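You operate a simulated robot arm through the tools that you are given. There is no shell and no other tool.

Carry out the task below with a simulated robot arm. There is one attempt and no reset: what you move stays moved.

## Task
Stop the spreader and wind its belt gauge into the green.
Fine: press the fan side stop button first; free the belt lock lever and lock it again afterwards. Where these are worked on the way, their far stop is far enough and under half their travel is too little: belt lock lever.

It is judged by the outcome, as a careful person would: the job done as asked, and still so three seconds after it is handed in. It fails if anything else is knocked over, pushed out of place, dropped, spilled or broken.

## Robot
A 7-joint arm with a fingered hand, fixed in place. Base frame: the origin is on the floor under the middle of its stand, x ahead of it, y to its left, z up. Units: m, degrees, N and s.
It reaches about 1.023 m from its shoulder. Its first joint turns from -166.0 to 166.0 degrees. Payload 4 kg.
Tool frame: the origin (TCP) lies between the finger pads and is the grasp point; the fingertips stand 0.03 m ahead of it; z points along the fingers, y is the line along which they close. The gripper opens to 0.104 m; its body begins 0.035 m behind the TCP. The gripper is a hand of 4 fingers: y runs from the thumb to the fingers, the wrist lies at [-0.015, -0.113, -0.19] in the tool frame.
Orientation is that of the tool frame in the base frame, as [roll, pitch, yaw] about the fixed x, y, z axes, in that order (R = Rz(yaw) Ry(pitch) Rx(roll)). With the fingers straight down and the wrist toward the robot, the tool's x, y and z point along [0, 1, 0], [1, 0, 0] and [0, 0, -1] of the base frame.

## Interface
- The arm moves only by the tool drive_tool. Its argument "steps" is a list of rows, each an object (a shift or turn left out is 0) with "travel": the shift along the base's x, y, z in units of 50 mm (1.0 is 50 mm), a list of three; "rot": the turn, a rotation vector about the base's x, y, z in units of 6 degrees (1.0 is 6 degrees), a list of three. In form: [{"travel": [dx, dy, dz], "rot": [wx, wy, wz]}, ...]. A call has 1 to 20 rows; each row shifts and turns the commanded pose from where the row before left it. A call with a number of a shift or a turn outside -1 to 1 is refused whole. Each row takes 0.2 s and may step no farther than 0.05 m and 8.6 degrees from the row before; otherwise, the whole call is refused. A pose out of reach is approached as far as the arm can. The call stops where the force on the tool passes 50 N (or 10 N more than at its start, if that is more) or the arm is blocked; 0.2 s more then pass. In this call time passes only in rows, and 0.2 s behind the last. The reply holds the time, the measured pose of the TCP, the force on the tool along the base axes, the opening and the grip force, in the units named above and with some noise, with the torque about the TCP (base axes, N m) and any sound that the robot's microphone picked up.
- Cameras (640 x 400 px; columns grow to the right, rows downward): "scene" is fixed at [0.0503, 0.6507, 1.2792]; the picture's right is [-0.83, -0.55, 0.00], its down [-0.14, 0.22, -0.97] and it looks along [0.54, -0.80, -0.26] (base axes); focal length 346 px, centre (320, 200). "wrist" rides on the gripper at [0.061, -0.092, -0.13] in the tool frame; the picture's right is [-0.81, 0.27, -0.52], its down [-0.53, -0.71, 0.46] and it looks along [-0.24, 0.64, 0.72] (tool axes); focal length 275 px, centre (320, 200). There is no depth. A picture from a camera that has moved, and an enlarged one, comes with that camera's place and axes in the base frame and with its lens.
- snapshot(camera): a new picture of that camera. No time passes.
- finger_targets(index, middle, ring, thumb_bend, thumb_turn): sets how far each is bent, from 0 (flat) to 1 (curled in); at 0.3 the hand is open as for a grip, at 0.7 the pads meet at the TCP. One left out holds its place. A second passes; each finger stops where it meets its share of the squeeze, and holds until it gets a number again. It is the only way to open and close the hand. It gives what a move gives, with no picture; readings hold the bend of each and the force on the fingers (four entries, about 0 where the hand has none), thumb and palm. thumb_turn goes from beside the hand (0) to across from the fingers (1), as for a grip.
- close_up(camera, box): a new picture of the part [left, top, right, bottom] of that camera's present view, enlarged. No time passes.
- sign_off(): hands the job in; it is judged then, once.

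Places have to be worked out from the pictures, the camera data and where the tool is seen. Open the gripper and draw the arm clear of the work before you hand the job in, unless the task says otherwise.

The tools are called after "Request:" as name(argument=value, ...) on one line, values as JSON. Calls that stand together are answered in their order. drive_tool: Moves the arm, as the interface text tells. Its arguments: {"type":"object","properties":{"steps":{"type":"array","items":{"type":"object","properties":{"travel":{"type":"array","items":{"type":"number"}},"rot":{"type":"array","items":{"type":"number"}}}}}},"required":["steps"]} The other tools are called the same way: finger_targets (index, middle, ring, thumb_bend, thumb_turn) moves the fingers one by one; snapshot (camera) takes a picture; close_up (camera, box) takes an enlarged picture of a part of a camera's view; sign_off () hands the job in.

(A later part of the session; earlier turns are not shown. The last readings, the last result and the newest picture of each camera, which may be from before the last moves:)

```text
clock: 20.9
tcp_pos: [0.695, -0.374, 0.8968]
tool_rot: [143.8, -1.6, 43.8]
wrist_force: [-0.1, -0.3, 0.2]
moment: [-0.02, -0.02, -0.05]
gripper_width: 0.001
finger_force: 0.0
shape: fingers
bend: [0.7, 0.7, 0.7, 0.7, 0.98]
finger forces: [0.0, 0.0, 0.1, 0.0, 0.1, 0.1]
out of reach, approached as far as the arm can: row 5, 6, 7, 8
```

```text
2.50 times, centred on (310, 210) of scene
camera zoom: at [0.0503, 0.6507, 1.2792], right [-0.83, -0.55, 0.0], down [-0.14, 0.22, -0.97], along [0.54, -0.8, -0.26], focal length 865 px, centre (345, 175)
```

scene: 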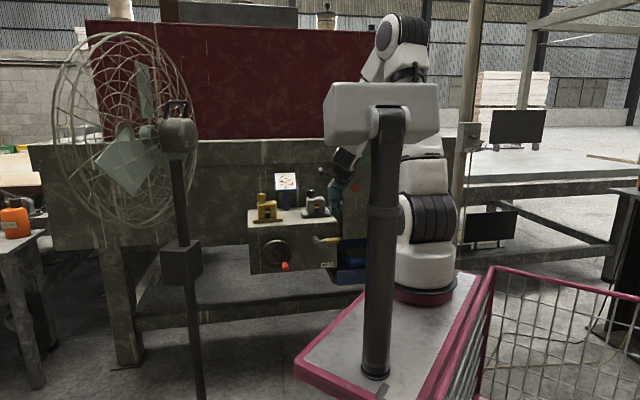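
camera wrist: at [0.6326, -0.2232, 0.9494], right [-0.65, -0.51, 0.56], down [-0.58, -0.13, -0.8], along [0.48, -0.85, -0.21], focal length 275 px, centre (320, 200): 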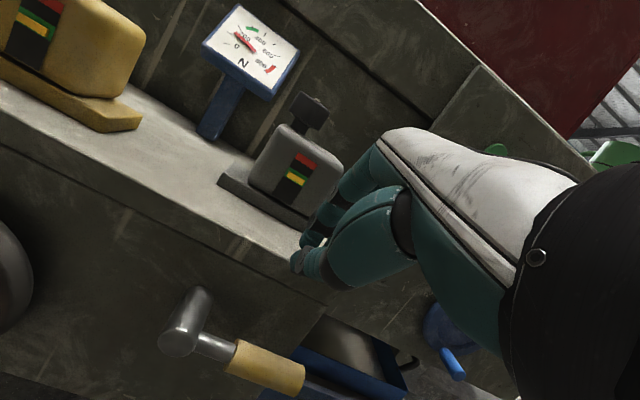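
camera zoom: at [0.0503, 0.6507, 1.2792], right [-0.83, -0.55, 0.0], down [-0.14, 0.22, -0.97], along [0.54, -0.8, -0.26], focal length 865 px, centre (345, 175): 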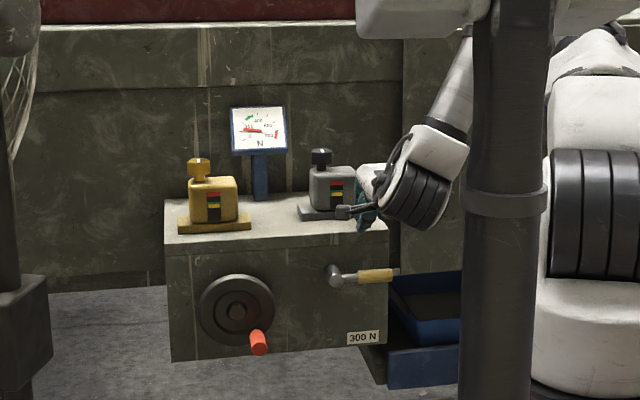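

Tilting pushed the TCP forward because the arm can't fold that close. I'll rise, go vertical again, and turn the hand 90° (yaw ≈133°) so the finger bulge lies along the box face instead of into it.

Request:
drive_tool(steps=[{"travel": [-0.2, 0.2, 0.8]}, {"travel": [-0.2, 0.2, 0.8], "rot": [0.73, 0.683, 0]}, {"travel": [-0.2, 0.2, 0.8], "rot": [0.73, 0.683, 0]}, {"travel": [-0.2, 0.2, 0.5], "rot": [0.73, 0.683, 0]}, {"rot": [0.73, 0.683, 0]}, {"rot": [0.73, 0.683, 0]}, {"rot": [0.73, 0.683, 0]}])

Request:
drive_tool(steps=[{"rot": [0, 0, 1]}, {"rot": [0, 0, 1]}, {"rot": [0, 0, 1]}, {"rot": [0, 0, 1]}, {"rot": [0, 0, 1]}, {"rot": [0, 0, 1]}, {"rot": [0, 0, 1]}, {"rot": [0, 0, 1]}, {"rot": [0, 0, 1]}, {"rot": [0, 0, 1]}, {"rot": [0, 0, 1]}, {"rot": [0, 0, 1]}, {"rot": [0, 0, 1]}, {"rot": [0, 0, 1]}, {"rot": [0, 0, 1]}])

Request:
snapshot(camera="wrist")

Request:
snapshot(camera="scene")

```text
clock: 22.5
tcp_pos: [0.673, -0.3416, 1.0415]
tool_rot: [179.8, -1.7, 42.7]
wrist_force: [0.0, -0.5, 0.1]
moment: [-0.03, -0.02, -0.01]
gripper_width: 0.001
finger_force: 0.0
shape: fingers
bend: [0.7, 0.7, 0.7, 0.7, 0.98]
finger forces: [0.0, 0.0, 0.0, 0.0, 0.0, 0.1]
out of reach, approached as far as the arm can: row 1
```

```text
clock: 25.7
tcp_pos: [0.6706, -0.3409, 1.0415]
tool_rot: [179.8, -1.6, 133.0]
wrist_force: [0.1, 0.6, -0.4]
moment: [-0.05, -0.05, 0.01]
gripper_width: 0.0011
finger_force: 0.1
shape: fingers
bend: [0.7, 0.7, 0.7, 0.7, 0.98]
finger forces: [0.0, 0.0, 0.0, 0.0, 0.1, 0.1]
```

```text
taken
camera wrist: at [0.5638, -0.3617, 1.1726], right [0.76, -0.42, 0.5], down [-0.17, -0.87, -0.47], along [0.63, 0.28, -0.73], focal length 275 px, centre (320, 200)
```

wrist: 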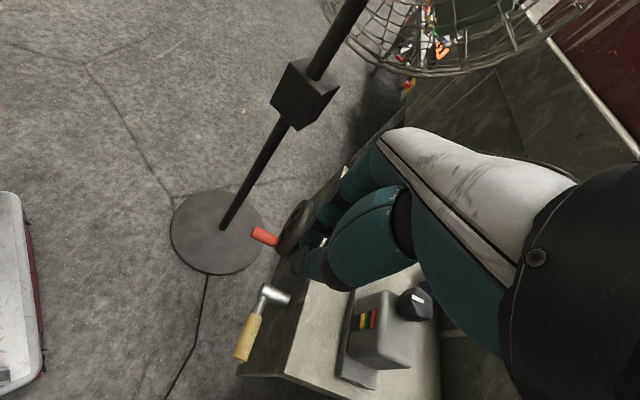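

```text
taken
```

scene: 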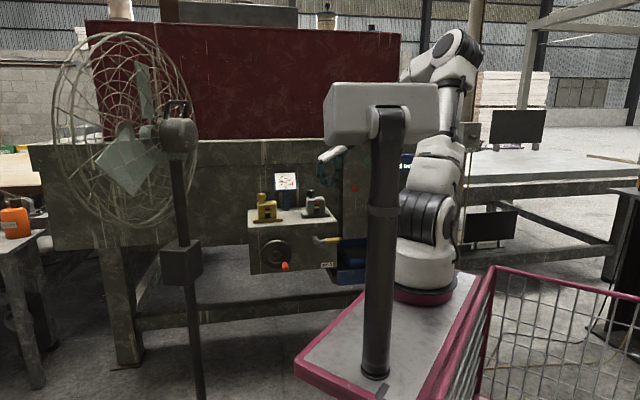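

The yaw works, and the grip re-triangulates to (0.681, -0.376, 0.803). I'll move above it and descend gently, with small rows near contact.

Request:
drive_tool(steps=[{"travel": [0, -0.4, 0]}, {"travel": [0, -0.34, -0.5]}, {"travel": [0, 0, -0.9]}, {"travel": [0, 0, -0.9]}, {"travel": [0, 0, -0.9]}, {"travel": [0, 0, -0.4]}])

Request:
snapshot(camera="wrist")

Request:
close_up(camera="scene", box=[230, 130, 390, 290])

```text
clock: 27.1
tcp_pos: [0.6681, -0.3782, 0.8632]
tool_rot: [179.9, -1.5, 132.7]
wrist_force: [0.1, -0.3, -0.6]
moment: [0.01, -0.02, 0.0]
gripper_width: 0.0012
finger_force: 0.1
shape: fingers
bend: [0.7, 0.7, 0.7, 0.7, 0.98]
finger forces: [0.0, 0.1, 0.1, 0.0, 0.1, 0.0]
```

```text
taken
camera wrist: at [0.5606, -0.3984, 0.9943], right [0.76, -0.42, 0.5], down [-0.17, -0.87, -0.47], along [0.63, 0.27, -0.73], focal length 275 px, centre (320, 200)
```

wrist: 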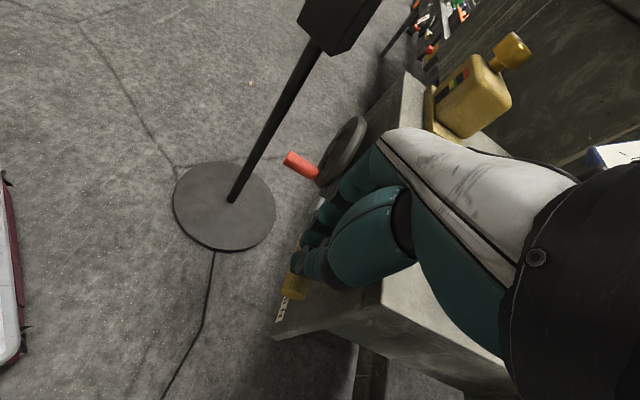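

```text
2.50 times, centred on (310, 210) of scene
camera zoom: at [0.0503, 0.6507, 1.2792], right [-0.83, -0.55, 0.0], down [-0.14, 0.22, -0.97], along [0.54, -0.8, -0.26], focal length 865 px, centre (345, 175)
```

zoom: 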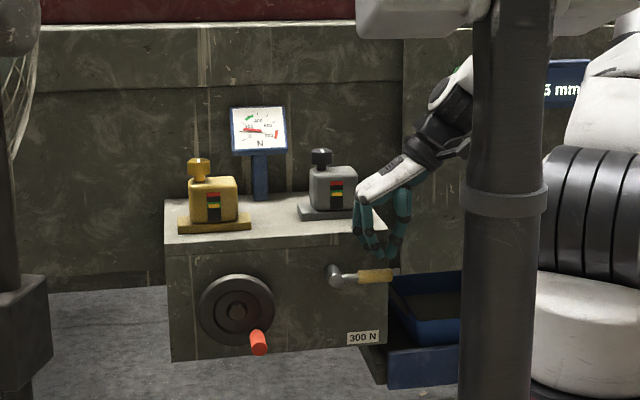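

The scene shows the pinched fingertips just above the brass grip. I'll go down in 4 mm rows and watch the force.

Request:
drive_tool(steps=[{"travel": [0, 0, -0.1]}, {"travel": [0, 0, -0.08]}, {"travel": [0, 0, -0.08]}, {"travel": [0, 0, -0.08]}, {"travel": [0, 0, -0.08]}])

Request:
close_up(camera="scene", box=[290, 180, 370, 270])

```text
clock: 28.3
tcp_pos: [0.6693, -0.3791, 0.8407]
tool_rot: [179.8, -1.6, 132.7]
wrist_force: [0.2, -0.5, 0.3]
moment: [0.02, -0.02, 0.01]
gripper_width: 0.001
finger_force: 0.6
shape: fingers
bend: [0.7, 0.7, 0.7, 0.7, 0.98]
finger forces: [0.0, 0.6, 0.1, 0.1, 0.0, 0.0]
```

```text
4.44 times, centred on (330, 225) of scene
camera zoom: at [0.0503, 0.6507, 1.2792], right [-0.83, -0.55, 0.0], down [-0.14, 0.22, -0.97], along [0.54, -0.8, -0.26], focal length 1538 px, centre (276, 89)
```

zoom: 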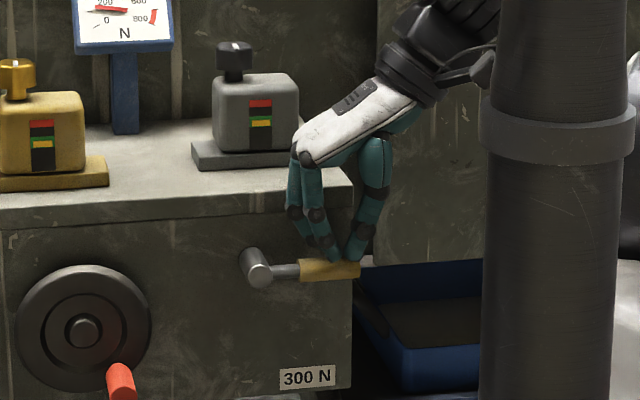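

The middle finger just touches the grip at TCP z=0.841. I'll press a little further to see if the lever yields.

Request:
drive_tool(steps=[{"travel": [0, 0, -0.06]}, {"travel": [0, 0, -0.06]}, {"travel": [0, 0, -0.06]}])

Request:
close_up(camera="scene", box=[290, 180, 370, 270])

```text
clock: 29.1
tcp_pos: [0.6712, -0.3782, 0.8323]
tool_rot: [179.8, -1.6, 132.8]
wrist_force: [-0.7, 1.3, 1.3]
moment: [-0.05, -0.04, 0.04]
gripper_width: 0.0008
finger_force: 1.1
shape: fingers
bend: [0.7, 0.7, 0.7, 0.7, 0.98]
finger forces: [0.1, 1.2, 0.6, 0.0, 0.1, 0.0]
```

```text
4.44 times, centred on (330, 225) of scene
camera zoom: at [0.0503, 0.6507, 1.2792], right [-0.83, -0.55, 0.0], down [-0.14, 0.22, -0.97], along [0.54, -0.8, -0.26], focal length 1538 px, centre (276, 89)
```

zoom: 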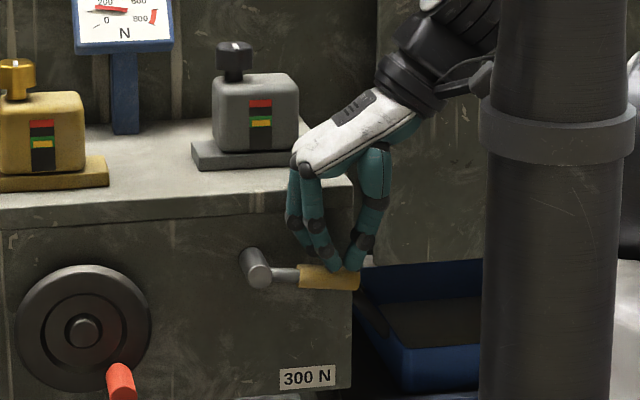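

The lever is turning down with only about 1 N, so down is the freeing direction. I'll follow its arc around the pivot, leaning the hand to the right so the fingers clear the pivot cylinder.

Request:
drive_tool(steps=[{"travel": [-0.023, -0.022, -0.148], "rot": [0.683, -0.73, 0]}, {"travel": [-0.017, -0.016, -0.185], "rot": [0.683, -0.73, 0]}, {"travel": [-0.017, -0.016, -0.185], "rot": [0.683, -0.73, 0]}, {"travel": [0.0175, 0.0164, -0.183], "rot": [0.683, -0.73, 0]}, {"travel": [0.0175, 0.0164, -0.183], "rot": [0.683, -0.73, 0]}])

Request:
close_up(camera="scene", box=[290, 180, 370, 280])

Request:
snapshot(camera="wrist")

```text
clock: 30.3
tcp_pos: [0.67, -0.3811, 0.7873]
tool_rot: [149.8, -1.5, 133.7]
wrist_force: [-2.2, 1.8, 1.5]
moment: [-0.21, -0.15, 0.0]
gripper_width: 0.001
finger_force: 2.0
shape: fingers
bend: [0.7, 0.7, 0.7, 0.7, 0.98]
finger forces: [0.0, 0.9, 0.2, 0.0, 0.1, 3.1]
```

```text
4.00 times, centred on (330, 230) of scene
camera zoom: at [0.0503, 0.6507, 1.2792], right [-0.83, -0.55, 0.0], down [-0.14, 0.22, -0.97], along [0.54, -0.8, -0.26], focal length 1384 px, centre (280, 80)
```

zoom: 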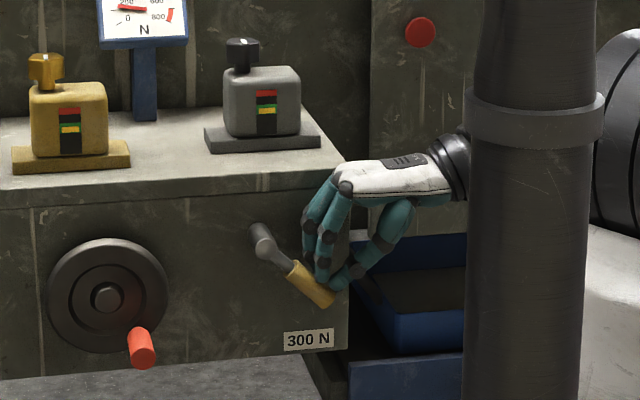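

```text
taken
camera wrist: at [0.5236, -0.4373, 0.8555], right [0.55, -0.61, 0.56], down [0.07, -0.64, -0.77], along [0.83, 0.47, -0.31], focal length 275 px, centre (320, 200)
```

wrist: 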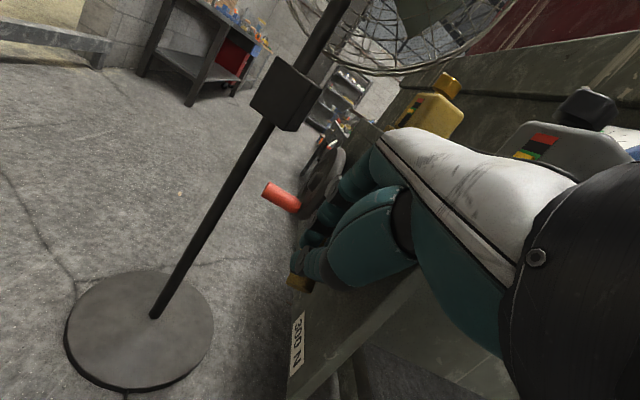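

The lever is about 45° down and moving freely, but the palm lightly touches the box edge (3 N toward -n). I'll ease away from the face by about 8 mm and continue along the arc toward vertical.

Request:
drive_tool(steps=[{"travel": [-0.11, 0.117, 0]}, {"travel": [0.063, 0.059, -0.154], "rot": [0.34, -0.365, 0]}, {"travel": [0.063, 0.059, -0.154], "rot": [0.34, -0.365, 0]}, {"travel": [0.089, 0.083, -0.126], "rot": [0.34, -0.365, 0]}, {"travel": [0.089, 0.083, -0.126], "rot": [0.34, -0.365, 0]}])

Request:
close_up(camera="scene", box=[290, 180, 370, 280])

```text
clock: 31.5
tcp_pos: [0.6815, -0.3586, 0.7583]
tool_rot: [137.8, -1.3, 133.8]
wrist_force: [-1.2, -1.0, 0.5]
moment: [0.03, -0.04, 0.0]
gripper_width: 0.0009
finger_force: 0.7
shape: fingers
bend: [0.7, 0.7, 0.7, 0.7, 0.98]
finger forces: [0.1, 1.5, 0.0, 0.1, 0.0, 0.0]
```

```text
4.00 times, centred on (330, 230) of scene
camera zoom: at [0.0503, 0.6507, 1.2792], right [-0.83, -0.55, 0.0], down [-0.14, 0.22, -0.97], along [0.54, -0.8, -0.26], focal length 1384 px, centre (280, 80)
```

zoom: 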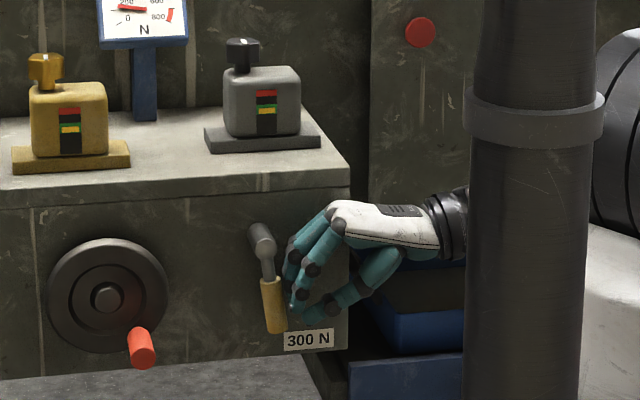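

The lever is nearly vertical and still light. I'll continue in small rows to find its far stop.

Request:
drive_tool(steps=[{"travel": [0.1, 0.094, -0.05]}, {"travel": [0.1, 0.094, -0.03]}])

Request:
close_up(camera="scene", box=[290, 180, 370, 280])

```text
clock: 32.1
tcp_pos: [0.6901, -0.3516, 0.7542]
tool_rot: [137.9, -1.4, 133.8]
wrist_force: [-8.5, -9.4, 3.8]
moment: [0.05, -0.1, -0.13]
gripper_width: 0.0011
finger_force: 6.1
shape: fingers
bend: [0.7, 0.71, 0.7, 0.7, 0.98]
finger forces: [0.0, 11.3, 0.1, 0.1, 0.2, 0.1]
```

```text
4.00 times, centred on (330, 230) of scene
camera zoom: at [0.0503, 0.6507, 1.2792], right [-0.83, -0.55, 0.0], down [-0.14, 0.22, -0.97], along [0.54, -0.8, -0.26], focal length 1384 px, centre (280, 80)
```

zoom: 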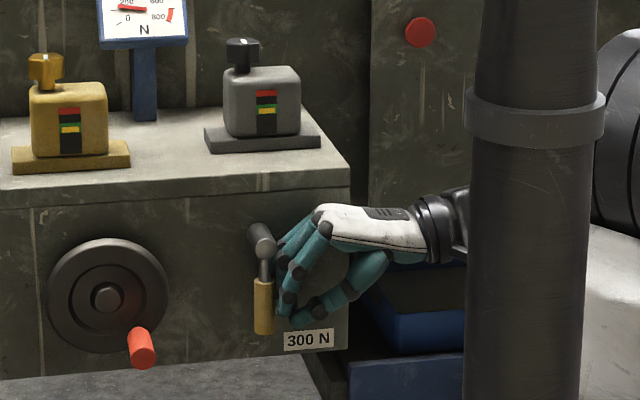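

The lever is vertical with about 13 N against it, so it is at its far stop and freed. I'll move right off the lever, away from the face, up, and bring the fingers back to vertical.

Request:
drive_tool(steps=[{"travel": [-0.44, -0.41, 0]}, {"travel": [-0.44, -0.41, 0.2]}, {"travel": [-0.3, 0.32, 0.3]}, {"travel": [-0.1, 0.11, 0.7]}, {"travel": [0, 0, 0.9]}, {"travel": [0, 0, 0.2], "rot": [-0.683, 0.73, 0]}, {"travel": [0, 0, 0.2], "rot": [-0.683, 0.73, 0]}, {"travel": [0, 0, 0.2], "rot": [-0.683, 0.73, 0]}, {"travel": [0, 0, 0.2], "rot": [-0.683, 0.73, 0]}, {"travel": [0, 0, 0.2], "rot": [-0.683, 0.73, 0]}, {"travel": [0, 0, 0.2], "rot": [-0.683, 0.73, 0]}, {"travel": [0, 0, 0.2], "rot": [-0.683, 0.73, 0]}])

Request:
snapshot(camera="scene")

Request:
snapshot(camera="wrist")

```text
clock: 34.7
tcp_pos: [0.6247, -0.3718, 0.9293]
tool_rot: [179.9, -1.6, 132.6]
wrist_force: [-0.1, -0.6, 0.0]
moment: [-0.02, -0.01, 0.0]
gripper_width: 0.0015
finger_force: 0.1
shape: fingers
bend: [0.7, 0.7, 0.7, 0.7, 0.98]
finger forces: [0.1, 0.0, 0.1, 0.1, 0.1, 0.1]
```

```text
taken
```

scene: 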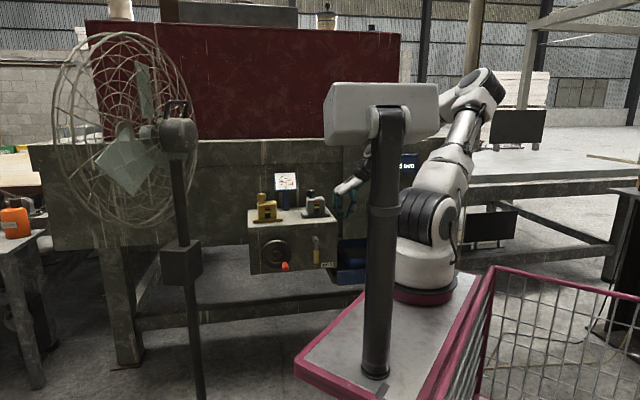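

```text
taken
camera wrist: at [0.517, -0.3915, 1.0605], right [0.76, -0.42, 0.49], down [-0.17, -0.87, -0.47], along [0.63, 0.27, -0.73], focal length 275 px, centre (320, 200)
```

wrist: 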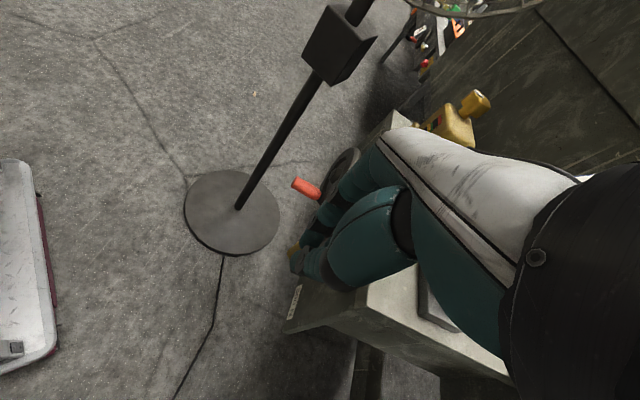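

The lever stays down. I'll open the hand and slide left along the front of the box until it is above the red crank handle (about D=0.421, N=0.70).

Request:
finger_targets(index=0.35, middle=0.35, ring=0.35, thumb_bend=0.35)

Request:
drive_tool(steps=[{"travel": [0.64, 0.598, 0]}, {"travel": [0.64, 0.598, 0]}, {"travel": [0.64, 0.598, 0]}, {"travel": [0.64, 0.598, 0]}, {"travel": [0.64, 0.598, 0]}])

Request:
snapshot(camera="wrist")

Request:
close_up(camera="scene", box=[230, 130, 390, 290])

```text
clock: 35.7
tcp_pos: [0.6239, -0.3717, 0.9287]
tool_rot: [179.9, -1.6, 132.9]
wrist_force: [-0.3, -0.3, 0.0]
moment: [0.01, 0.01, 0.02]
gripper_width: 0.0898
finger_force: 0.1
shape: fingers
bend: [0.35, 0.35, 0.35, 0.35, 0.98]
finger forces: [0.0, 0.1, 0.0, 0.0, 0.0, 0.0]
```

```text
clock: 36.9
tcp_pos: [0.7852, -0.2191, 0.9316]
tool_rot: [179.9, -1.6, 132.7]
wrist_force: [-0.5, -0.7, 0.0]
moment: [0.05, 0.04, 0.01]
gripper_width: 0.0906
finger_force: 0.0
shape: fingers
bend: [0.35, 0.35, 0.35, 0.35, 0.98]
finger forces: [0.1, 0.0, 0.0, 0.0, 0.1, 0.0]
```

```text
taken
camera wrist: at [0.6788, -0.2397, 1.063], right [0.76, -0.42, 0.49], down [-0.17, -0.87, -0.47], along [0.63, 0.27, -0.73], focal length 275 px, centre (320, 200)
```

wrist: 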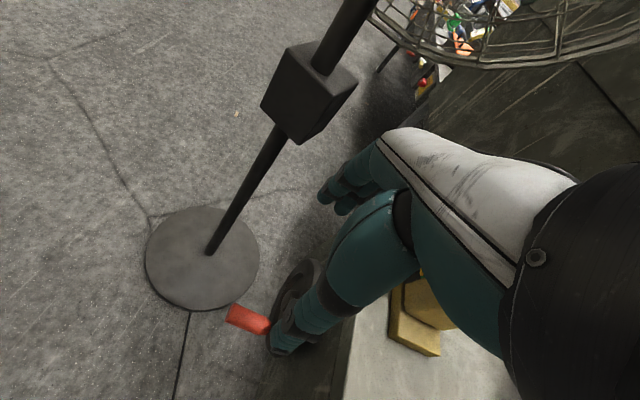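

```text
2.50 times, centred on (310, 210) of scene
camera zoom: at [0.0503, 0.6507, 1.2792], right [-0.83, -0.55, 0.0], down [-0.14, 0.22, -0.97], along [0.54, -0.8, -0.26], focal length 865 px, centre (345, 175)
```

zoom: 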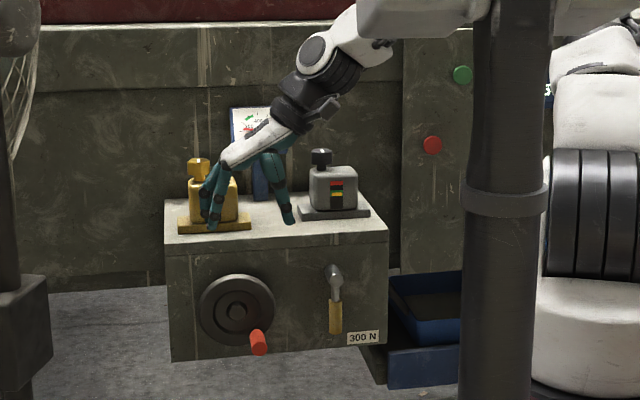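

The handle re-triangulates to axis D≈0.417, z≈0.718, spanning N 0.694–0.745, and the open hand is right above it. I'll make a small correction and descend to straddle it.

Request:
drive_tool(steps=[{"travel": [-0.05, -0.1, -0.5]}, {"travel": [0, 0, -0.9]}, {"travel": [0, 0, -0.9]}, {"travel": [0, 0, -0.9]}])

Request:
snapshot(camera="wrist")

Request:
close_up(camera="scene", box=[230, 170, 350, 290])

```text
clock: 37.9
tcp_pos: [0.784, -0.2226, 0.7703]
tool_rot: [179.9, -1.6, 132.8]
wrist_force: [-0.1, 0.4, 0.3]
moment: [-0.02, -0.01, -0.01]
gripper_width: 0.0905
finger_force: 0.1
shape: fingers
bend: [0.35, 0.35, 0.35, 0.35, 0.98]
finger forces: [0.0, 0.1, 0.1, 0.0, 0.0, 0.0]
```

```text
taken
camera wrist: at [0.6773, -0.243, 0.9021], right [0.76, -0.42, 0.5], down [-0.17, -0.87, -0.47], along [0.63, 0.28, -0.73], focal length 275 px, centre (320, 200)
```

wrist: 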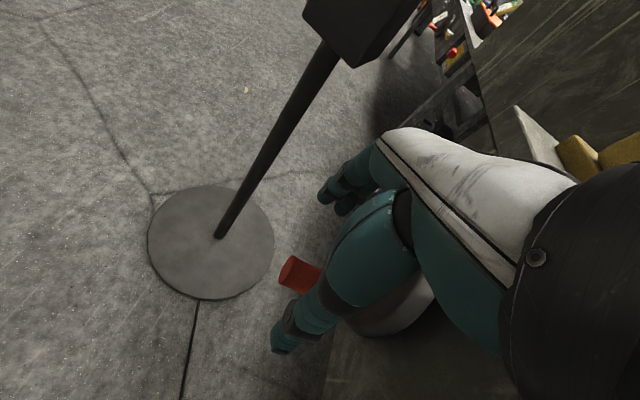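

```text
3.33 times, centred on (290, 230) of scene
camera zoom: at [0.0503, 0.6507, 1.2792], right [-0.83, -0.55, 0.0], down [-0.14, 0.22, -0.97], along [0.54, -0.8, -0.26], focal length 1154 px, centre (420, 100)
```

zoom: 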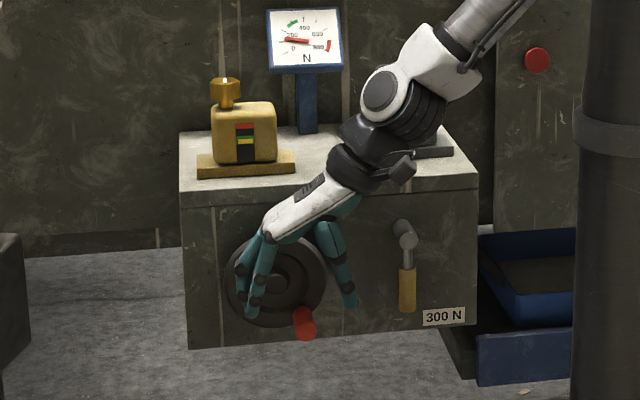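

The handle sits midway between the thumb and fingers. I'll descend another 6.5 cm so it lies inside the grip.

Request:
drive_tool(steps=[{"travel": [0, 0, -0.5]}, {"travel": [0, 0, -0.5]}, {"travel": [0, 0, -0.3]}])

Request:
snapshot(camera="wrist")

Request:
close_up(camera="scene", box=[230, 170, 350, 290])

```text
clock: 38.7
tcp_pos: [0.7844, -0.2245, 0.7047]
tool_rot: [179.9, -1.5, 132.8]
wrist_force: [0.3, 0.0, -0.6]
moment: [-0.02, 0.0, 0.0]
gripper_width: 0.0907
finger_force: 0.0
shape: fingers
bend: [0.35, 0.35, 0.35, 0.35, 0.98]
finger forces: [0.0, 0.1, 0.1, 0.0, 0.1, 0.0]
```

```text
taken
camera wrist: at [0.6766, -0.2452, 0.8365], right [0.76, -0.42, 0.5], down [-0.17, -0.87, -0.47], along [0.63, 0.27, -0.73], focal length 275 px, centre (320, 200)
```

wrist: 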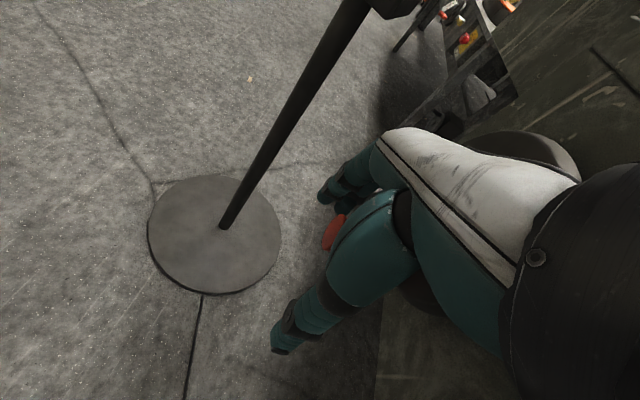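

```text
3.33 times, centred on (290, 230) of scene
camera zoom: at [0.0503, 0.6507, 1.2792], right [-0.83, -0.55, 0.0], down [-0.14, 0.22, -0.97], along [0.54, -0.8, -0.26], focal length 1154 px, centre (420, 100)
```

zoom: 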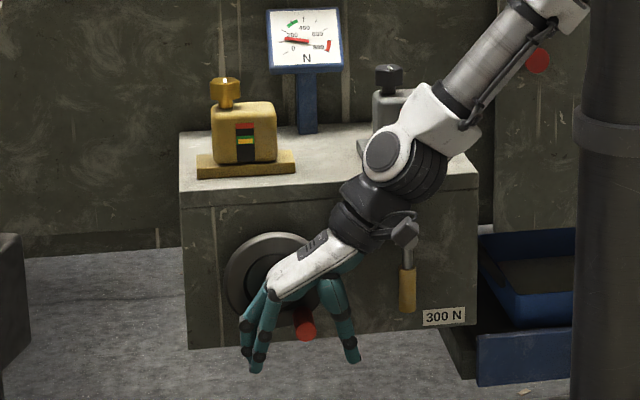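

The handle is between thumb and fingers, just above the TCP toward the palm. I'll close the hand around it.

Request:
finger_targets(index=0.68, middle=0.68, ring=0.68, thumb_bend=0.68)

Request:
snapshot(camera="wrist")

Request:
close_up(camera="scene", box=[230, 170, 350, 290])

```text
clock: 39.7
tcp_pos: [0.7845, -0.2251, 0.7057]
tool_rot: [179.8, -1.6, 132.8]
wrist_force: [0.5, 0.4, 0.0]
moment: [0.01, -0.02, -0.01]
gripper_width: 0.0066
finger_force: 0.1
shape: fingers
bend: [0.68, 0.68, 0.68, 0.68, 0.98]
finger forces: [0.0, 0.1, 0.0, 0.0, 0.1, 0.0]
```

```text
taken
camera wrist: at [0.6765, -0.2451, 0.8367], right [0.76, -0.42, 0.5], down [-0.17, -0.87, -0.47], along [0.63, 0.27, -0.73], focal length 275 px, centre (320, 200)
```

wrist: 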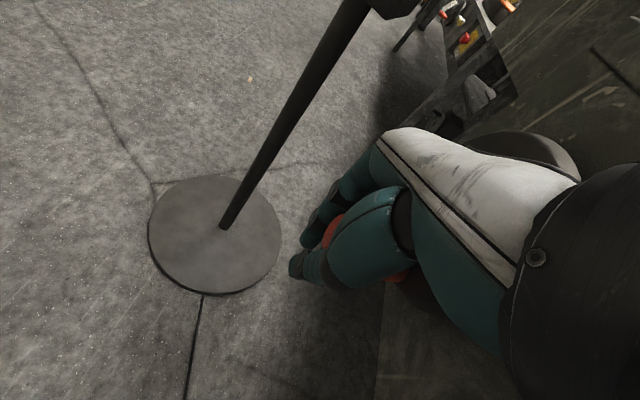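

```text
3.33 times, centred on (290, 230) of scene
camera zoom: at [0.0503, 0.6507, 1.2792], right [-0.83, -0.55, 0.0], down [-0.14, 0.22, -0.97], along [0.54, -0.8, -0.26], focal length 1154 px, centre (420, 100)
```

zoom: 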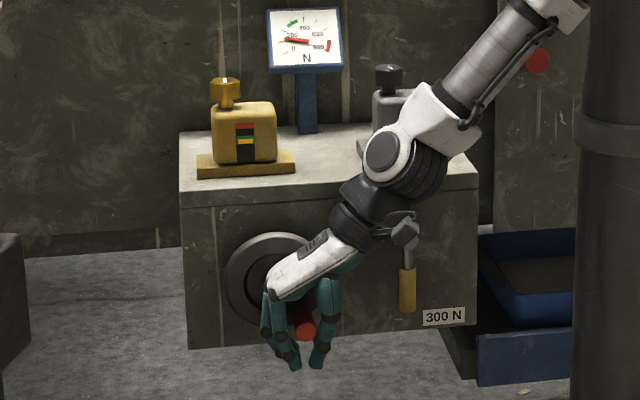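

The handle is caged with no squeeze force. I'll test turning clockwise by about 40° along the crank's circle (centre D≈0.451, z≈0.7545, r≈0.05) and check the gauge.

Request:
drive_tool(steps=[{"travel": [0.107, 0.1, -0.1]}, {"travel": [0.107, 0.1, -0.084]}, {"travel": [0.123, 0.115, -0.05]}, {"travel": [0.123, 0.115, -0.026]}])

Request:
close_up(camera="scene", box=[230, 170, 350, 290])

Request:
close_up(camera="scene", box=[270, 165, 305, 195])

```text
clock: 40.7
tcp_pos: [0.7978, -0.2049, 0.6863]
tool_rot: [-179.4, -2.2, 132.6]
wrist_force: [-25.2, -7.5, -6.1]
moment: [0.05, -2.22, -1.16]
gripper_width: 0.0126
finger_force: 12.2
shape: fingers
bend: [0.68, 0.68, 0.68, 0.66, 0.99]
finger forces: [0.0, 0.1, 0.0, 0.1, 11.8, 12.3]
stopped in row 4: the force on the tool passed its limit at 72 N (the readings are from after the stop); the commanded pose is now the measured one
```

```text
3.33 times, centred on (290, 230) of scene
camera zoom: at [0.0503, 0.6507, 1.2792], right [-0.83, -0.55, 0.0], down [-0.14, 0.22, -0.97], along [0.54, -0.8, -0.26], focal length 1154 px, centre (420, 100)
```

zoom: 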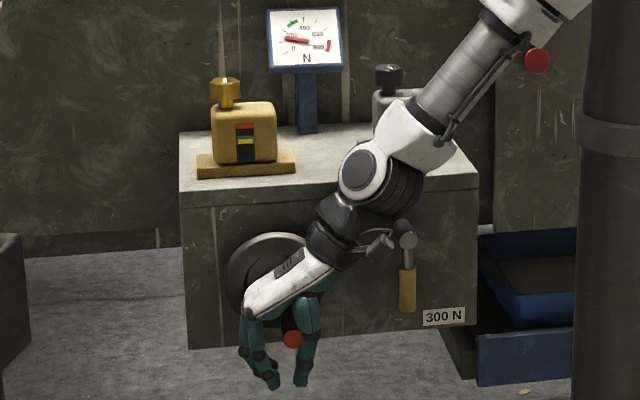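

```text
13.33 times, centred on (288, 180) of scene
camera zoom: at [0.0503, 0.6507, 1.2792], right [-0.83, -0.55, 0.0], down [-0.14, 0.22, -0.97], along [0.54, -0.8, -0.26], focal length 4614 px, centre (753, 467)
```

zoom: 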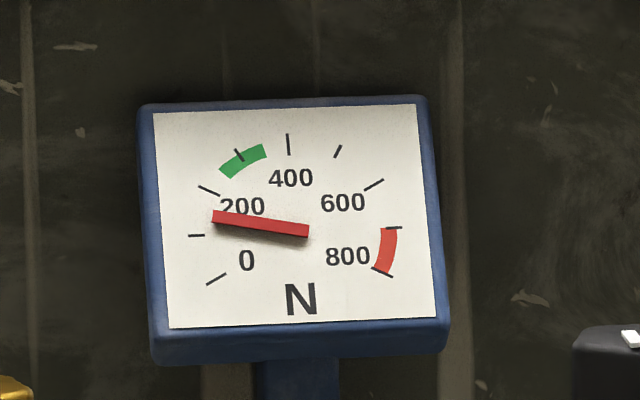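

The wheel turned about 20–25° clockwise and the needle rose (about 130 to 145 N), so clockwise is right. Then something jammed with the palm loaded, so I'll inspect before moving again.

Request:
snapshot(camera="scene")

Request:
snapshot(camera="wrist")

Request:
close_up(camera="scene", box=[290, 170, 350, 260])

```text
taken
```

scene: 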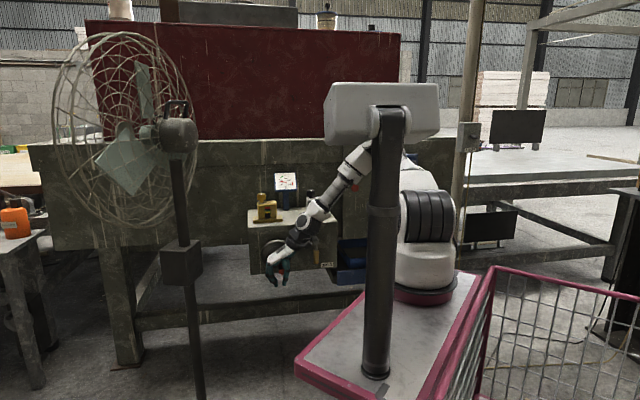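

```text
taken
camera wrist: at [0.694, -0.2262, 0.82], right [0.77, -0.42, 0.48], down [-0.18, -0.86, -0.47], along [0.61, 0.28, -0.74], focal length 275 px, centre (320, 200)
```

wrist: 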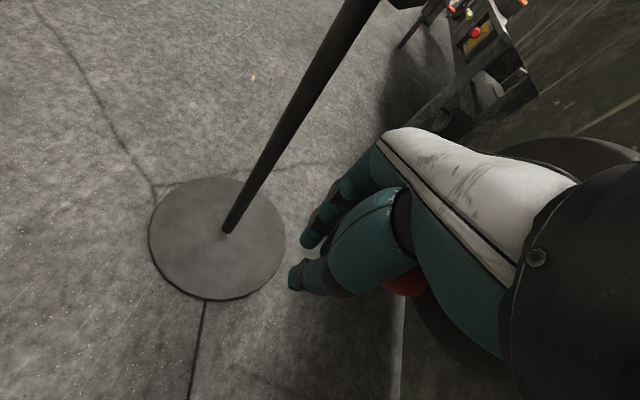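

```text
4.44 times, centred on (320, 215) of scene
camera zoom: at [0.0503, 0.6507, 1.2792], right [-0.83, -0.55, 0.0], down [-0.14, 0.22, -0.97], along [0.54, -0.8, -0.26], focal length 1538 px, centre (320, 133)
```

zoom: 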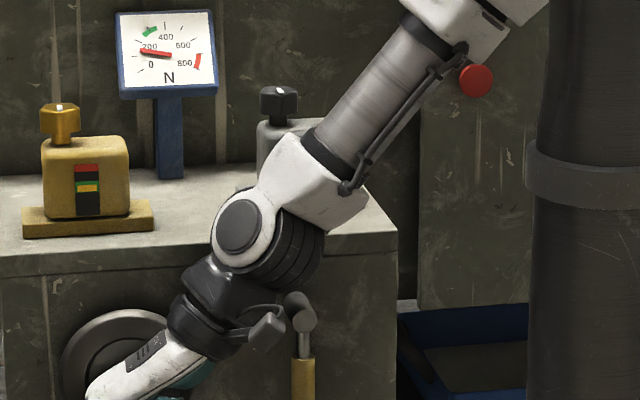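

The wrist joint's rear looks jammed against the box's front top edge because it sits low beside the handle. I'll raise slightly, then lean the hand about the handle axis so the wrist comes up directly above the crank.

Request:
drive_tool(steps=[{"travel": [-0.05, -0.04, 0.12]}, {"travel": [-0.018, -0.017, 0.08], "rot": [-0.683, 0.73, 0]}, {"travel": [-0.018, -0.017, 0.01], "rot": [-0.683, 0.73, 0]}])

Request:
close_up(camera="scene", box=[230, 170, 350, 290])

```text
clock: 41.5
tcp_pos: [0.7951, -0.2093, 0.6997]
tool_rot: [-167.4, -2.1, 132.3]
wrist_force: [-45.8, -14.3, -2.8]
moment: [-0.03, -3.4, -1.27]
gripper_width: 0.0236
finger_force: 24.0
shape: fingers
bend: [0.68, 0.68, 0.68, 0.59, 0.98]
finger forces: [0.1, 0.1, 0.0, 0.0, 22.2, 25.7]
```

```text
3.33 times, centred on (290, 230) of scene
camera zoom: at [0.0503, 0.6507, 1.2792], right [-0.83, -0.55, 0.0], down [-0.14, 0.22, -0.97], along [0.54, -0.8, -0.26], focal length 1154 px, centre (420, 100)
```

zoom: 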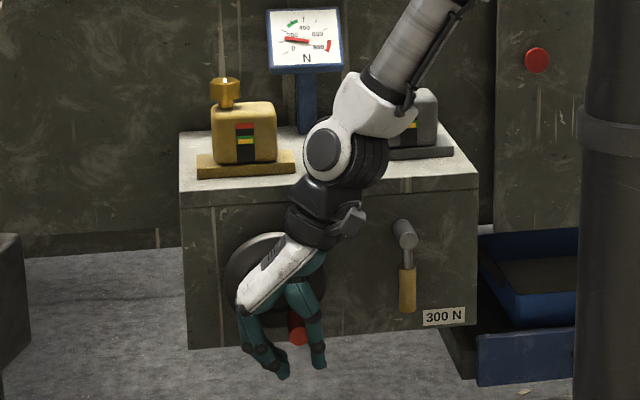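

The moment shows the rear of the palm/wrist pressing on the wheel rim or box face about 11 cm above the TCP. I'll back away from the face a little and tilt the wrist away from the machine.

Request:
drive_tool(steps=[{"travel": [-0.31, 0.04, 0]}, {"rot": [-0.73, -0.683, 0]}, {"rot": [-0.73, -0.683, 0]}, {"rot": [-0.73, -0.683, 0]}])

Request:
close_up(camera="scene", box=[230, 170, 350, 290])

Request:
snapshot(camera="wrist")

```text
clock: 42.5
tcp_pos: [0.783, -0.2066, 0.6979]
tool_rot: [-168.0, 16.0, 132.3]
wrist_force: [0.2, 0.0, -0.6]
moment: [0.01, 0.03, 0.07]
gripper_width: 0.0064
finger_force: 1.0
shape: fingers
bend: [0.68, 0.68, 0.66, 0.68, 0.98]
finger forces: [0.0, 0.0, 1.6, 0.0, 0.0, 0.0]
```

```text
3.33 times, centred on (290, 230) of scene
camera zoom: at [0.0503, 0.6507, 1.2792], right [-0.83, -0.55, 0.0], down [-0.14, 0.22, -0.97], along [0.54, -0.8, -0.26], focal length 1154 px, centre (420, 100)
```

zoom: 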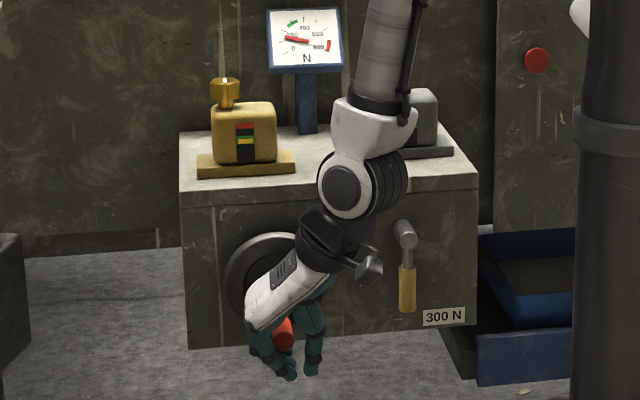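

```text
taken
camera wrist: at [0.6682, -0.1752, 0.8228], right [0.72, -0.23, 0.66], down [-0.19, -0.97, -0.14], along [0.67, -0.02, -0.74], focal length 275 px, centre (320, 200)
```

wrist: 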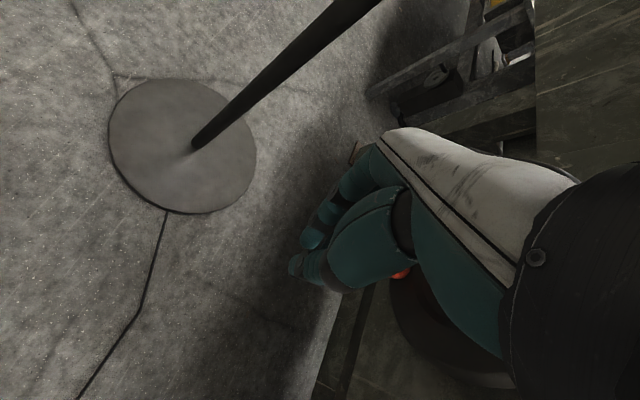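

The forces dropped to zero with the wrist tilted away, and the handle is at the bottom of its circle. I'll move slightly toward the machine to engage the handle, then continue clockwise in small rows, left and upward.

Request:
drive_tool(steps=[{"travel": [0.15, -0.16, 0]}, {"travel": [0.18, 0.17, 0.04]}, {"travel": [0.229, 0.2145, 0.056]}, {"travel": [0.203, 0.19, 0.16]}])

Request:
close_up(camera="scene", box=[230, 170, 350, 290])

Request:
close_up(camera="scene", box=[270, 165, 305, 195])

```text
clock: 43.5
tcp_pos: [0.8218, -0.186, 0.712]
tool_rot: [-167.9, 16.0, 132.2]
wrist_force: [-1.8, 0.0, -0.8]
moment: [-0.01, -0.03, -0.04]
gripper_width: 0.0078
finger_force: 1.5
shape: fingers
bend: [0.68, 0.68, 0.68, 0.67, 0.97]
finger forces: [0.1, 0.1, 0.0, 0.0, 1.3, 0.0]
```

```text
3.33 times, centred on (290, 230) of scene
camera zoom: at [0.0503, 0.6507, 1.2792], right [-0.83, -0.55, 0.0], down [-0.14, 0.22, -0.97], along [0.54, -0.8, -0.26], focal length 1154 px, centre (420, 100)
```

zoom: 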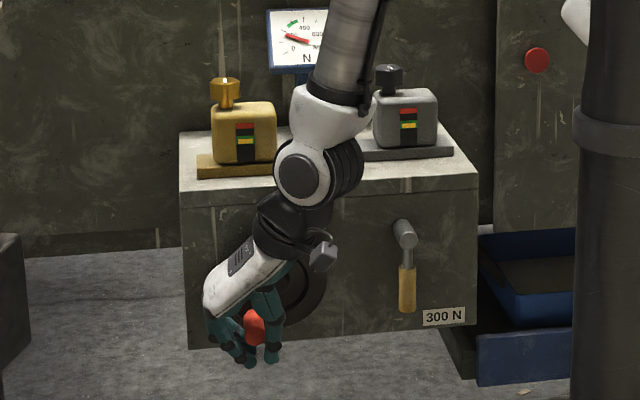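

```text
13.33 times, centred on (288, 180) of scene
camera zoom: at [0.0503, 0.6507, 1.2792], right [-0.83, -0.55, 0.0], down [-0.14, 0.22, -0.97], along [0.54, -0.8, -0.26], focal length 4614 px, centre (753, 467)
```

zoom: 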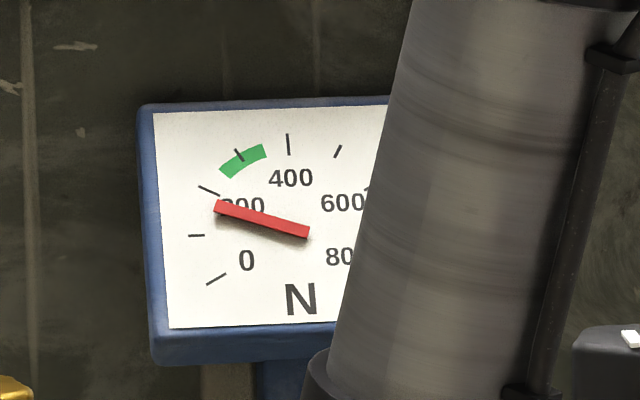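

It turns smoothly with 1–2 N, and the needle has risen to about 175 N. At this rate I need about 260° more, so I'll continue clockwise up the left side.

Request:
drive_tool(steps=[{"travel": [0.149, 0.139, 0.244]}, {"travel": [0.08, 0.075, 0.3]}, {"travel": [0, 0, 0.32]}, {"travel": [0, 0, 0.2]}])

Request:
close_up(camera="scene", box=[230, 170, 350, 290])

Request:
snapshot(camera="wrist")

```text
clock: 44.5
tcp_pos: [0.8333, -0.175, 0.7651]
tool_rot: [-167.9, 15.9, 132.4]
wrist_force: [-1.4, -0.1, -1.8]
moment: [0.02, 0.02, 0.02]
gripper_width: 0.0081
finger_force: 1.7
shape: fingers
bend: [0.68, 0.68, 0.67, 0.67, 0.97]
finger forces: [0.0, 0.1, 1.3, 0.0, 2.3, 0.1]
```

```text
3.33 times, centred on (290, 230) of scene
camera zoom: at [0.0503, 0.6507, 1.2792], right [-0.83, -0.55, 0.0], down [-0.14, 0.22, -0.97], along [0.54, -0.8, -0.26], focal length 1154 px, centre (420, 100)
```

zoom: 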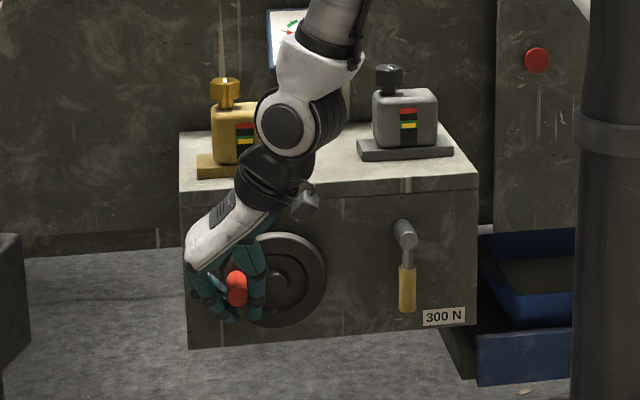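

```text
taken
camera wrist: at [0.7187, -0.1434, 0.8887], right [0.72, -0.23, 0.65], down [-0.19, -0.97, -0.14], along [0.67, -0.02, -0.74], focal length 275 px, centre (320, 200)
```

wrist: 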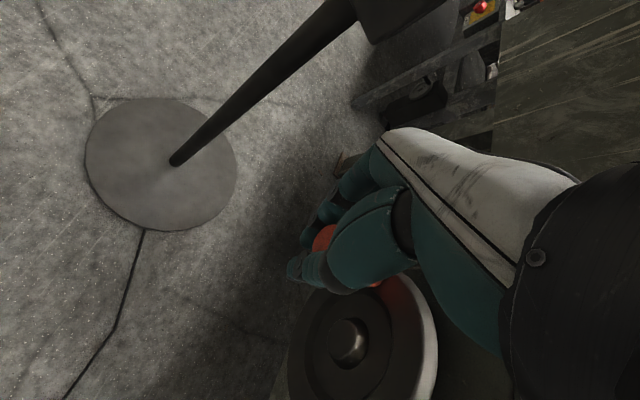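

The handle is now past 9 o'clock and following well. I'll continue over the top, moving right with the fingers doing the pushing.

Request:
drive_tool(steps=[{"travel": [-0.143, -0.134, 0.258]}, {"travel": [-0.219, -0.205, 0.22]}, {"travel": [-0.263, -0.246, 0.12]}, {"travel": [-0.27, -0.253, 0]}])

Request:
close_up(camera="scene", box=[230, 170, 350, 290])

Request:
close_up(camera="scene", box=[270, 165, 305, 195])

```text
clock: 45.5
tcp_pos: [0.787, -0.2187, 0.7952]
tool_rot: [-167.9, 16.1, 132.4]
wrist_force: [1.7, 0.8, -1.8]
moment: [0.07, 0.04, 0.0]
gripper_width: 0.0068
finger_force: 1.8
shape: fingers
bend: [0.68, 0.68, 0.66, 0.68, 0.97]
finger forces: [0.3, 0.0, 2.1, 0.1, 0.2, 0.0]
```

```text
3.33 times, centred on (290, 230) of scene
camera zoom: at [0.0503, 0.6507, 1.2792], right [-0.83, -0.55, 0.0], down [-0.14, 0.22, -0.97], along [0.54, -0.8, -0.26], focal length 1154 px, centre (420, 100)
```

zoom: 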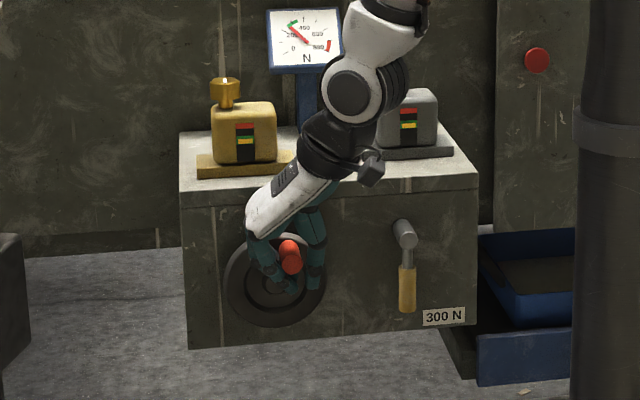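

```text
13.33 times, centred on (288, 180) of scene
camera zoom: at [0.0503, 0.6507, 1.2792], right [-0.83, -0.55, 0.0], down [-0.14, 0.22, -0.97], along [0.54, -0.8, -0.26], focal length 4614 px, centre (753, 467)
```

zoom: 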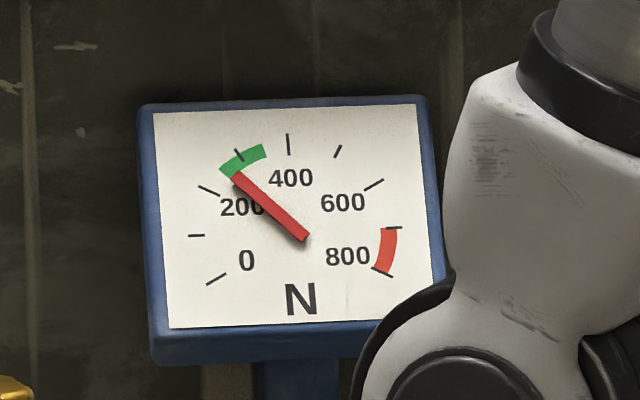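

The needle is at the lower edge of the green, and about 50–60° more of wheel should centre it on 300. I'll continue a bit clockwise over the upper right.

Request:
drive_tool(steps=[{"travel": [-0.117, -0.109, -0.16]}, {"travel": [-0.117, -0.109, -0.14]}, {"travel": [-0.088, -0.082, -0.2]}, {"travel": [-0.073, -0.068, -0.18]}])

Request:
close_up(camera="scene", box=[230, 170, 350, 290])

Request:
close_up(camera="scene", box=[270, 165, 305, 195])

```text
clock: 46.5
tcp_pos: [0.765, -0.2367, 0.7606]
tool_rot: [-167.9, 16.0, 132.4]
wrist_force: [0.6, 2.0, 0.3]
moment: [-0.05, 0.07, 0.03]
gripper_width: 0.0064
finger_force: 1.4
shape: fingers
bend: [0.68, 0.68, 0.67, 0.68, 0.97]
finger forces: [0.1, 0.0, 1.7, 0.0, 0.0, 0.0]
```

```text
3.33 times, centred on (290, 230) of scene
camera zoom: at [0.0503, 0.6507, 1.2792], right [-0.83, -0.55, 0.0], down [-0.14, 0.22, -0.97], along [0.54, -0.8, -0.26], focal length 1154 px, centre (420, 100)
```

zoom: 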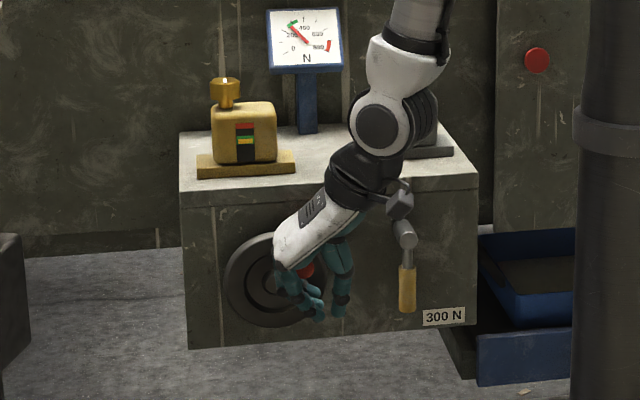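

```text
13.33 times, centred on (288, 180) of scene
camera zoom: at [0.0503, 0.6507, 1.2792], right [-0.83, -0.55, 0.0], down [-0.14, 0.22, -0.97], along [0.54, -0.8, -0.26], focal length 4614 px, centre (753, 467)
```

zoom: 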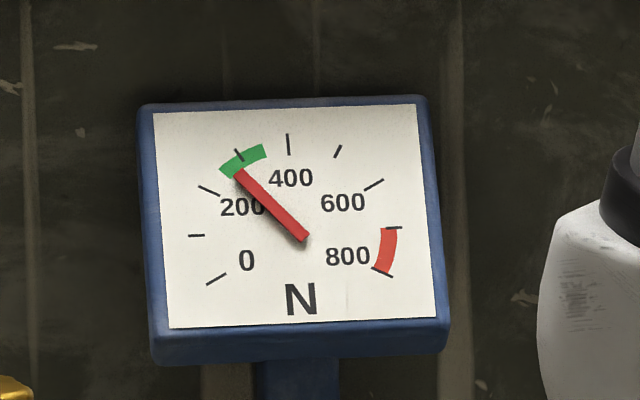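

The needle is well inside the green at about 270 N, and I want it centred on 300 N. I'll push the handle down the right side a bit more.

Request:
drive_tool(steps=[{"travel": [-0.131, -0.123, -0.212]}, {"travel": [-0.06, -0.056, -0.3]}])

Request:
close_up(camera="scene", box=[230, 170, 350, 290])

Request:
close_up(camera="scene", box=[270, 165, 305, 195])

```text
clock: 47.1
tcp_pos: [0.757, -0.2452, 0.7354]
tool_rot: [-167.9, 16.1, 132.3]
wrist_force: [-0.2, 0.1, -0.3]
moment: [0.02, -0.01, -0.01]
gripper_width: 0.0065
finger_force: 0.2
shape: fingers
bend: [0.68, 0.68, 0.68, 0.68, 0.97]
finger forces: [0.0, 0.0, 0.2, 0.1, 0.0, 0.3]
```

```text
3.33 times, centred on (290, 230) of scene
camera zoom: at [0.0503, 0.6507, 1.2792], right [-0.83, -0.55, 0.0], down [-0.14, 0.22, -0.97], along [0.54, -0.8, -0.26], focal length 1154 px, centre (420, 100)
```

zoom: 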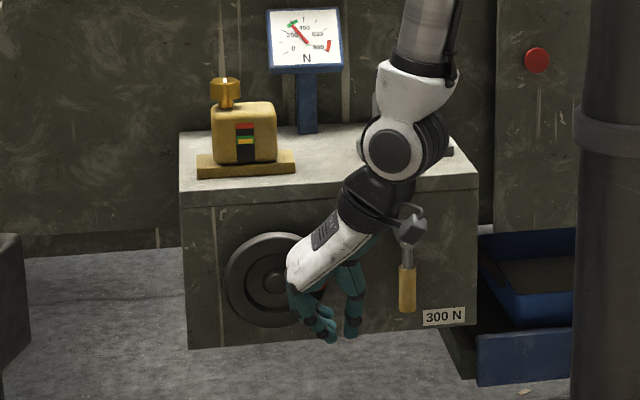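

```text
13.33 times, centred on (288, 180) of scene
camera zoom: at [0.0503, 0.6507, 1.2792], right [-0.83, -0.55, 0.0], down [-0.14, 0.22, -0.97], along [0.54, -0.8, -0.26], focal length 4614 px, centre (753, 467)
```

zoom: 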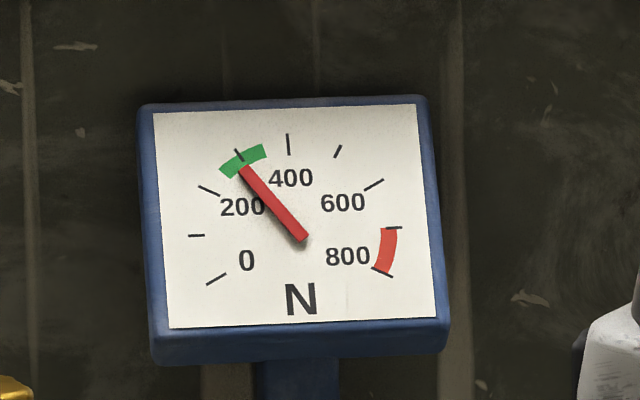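

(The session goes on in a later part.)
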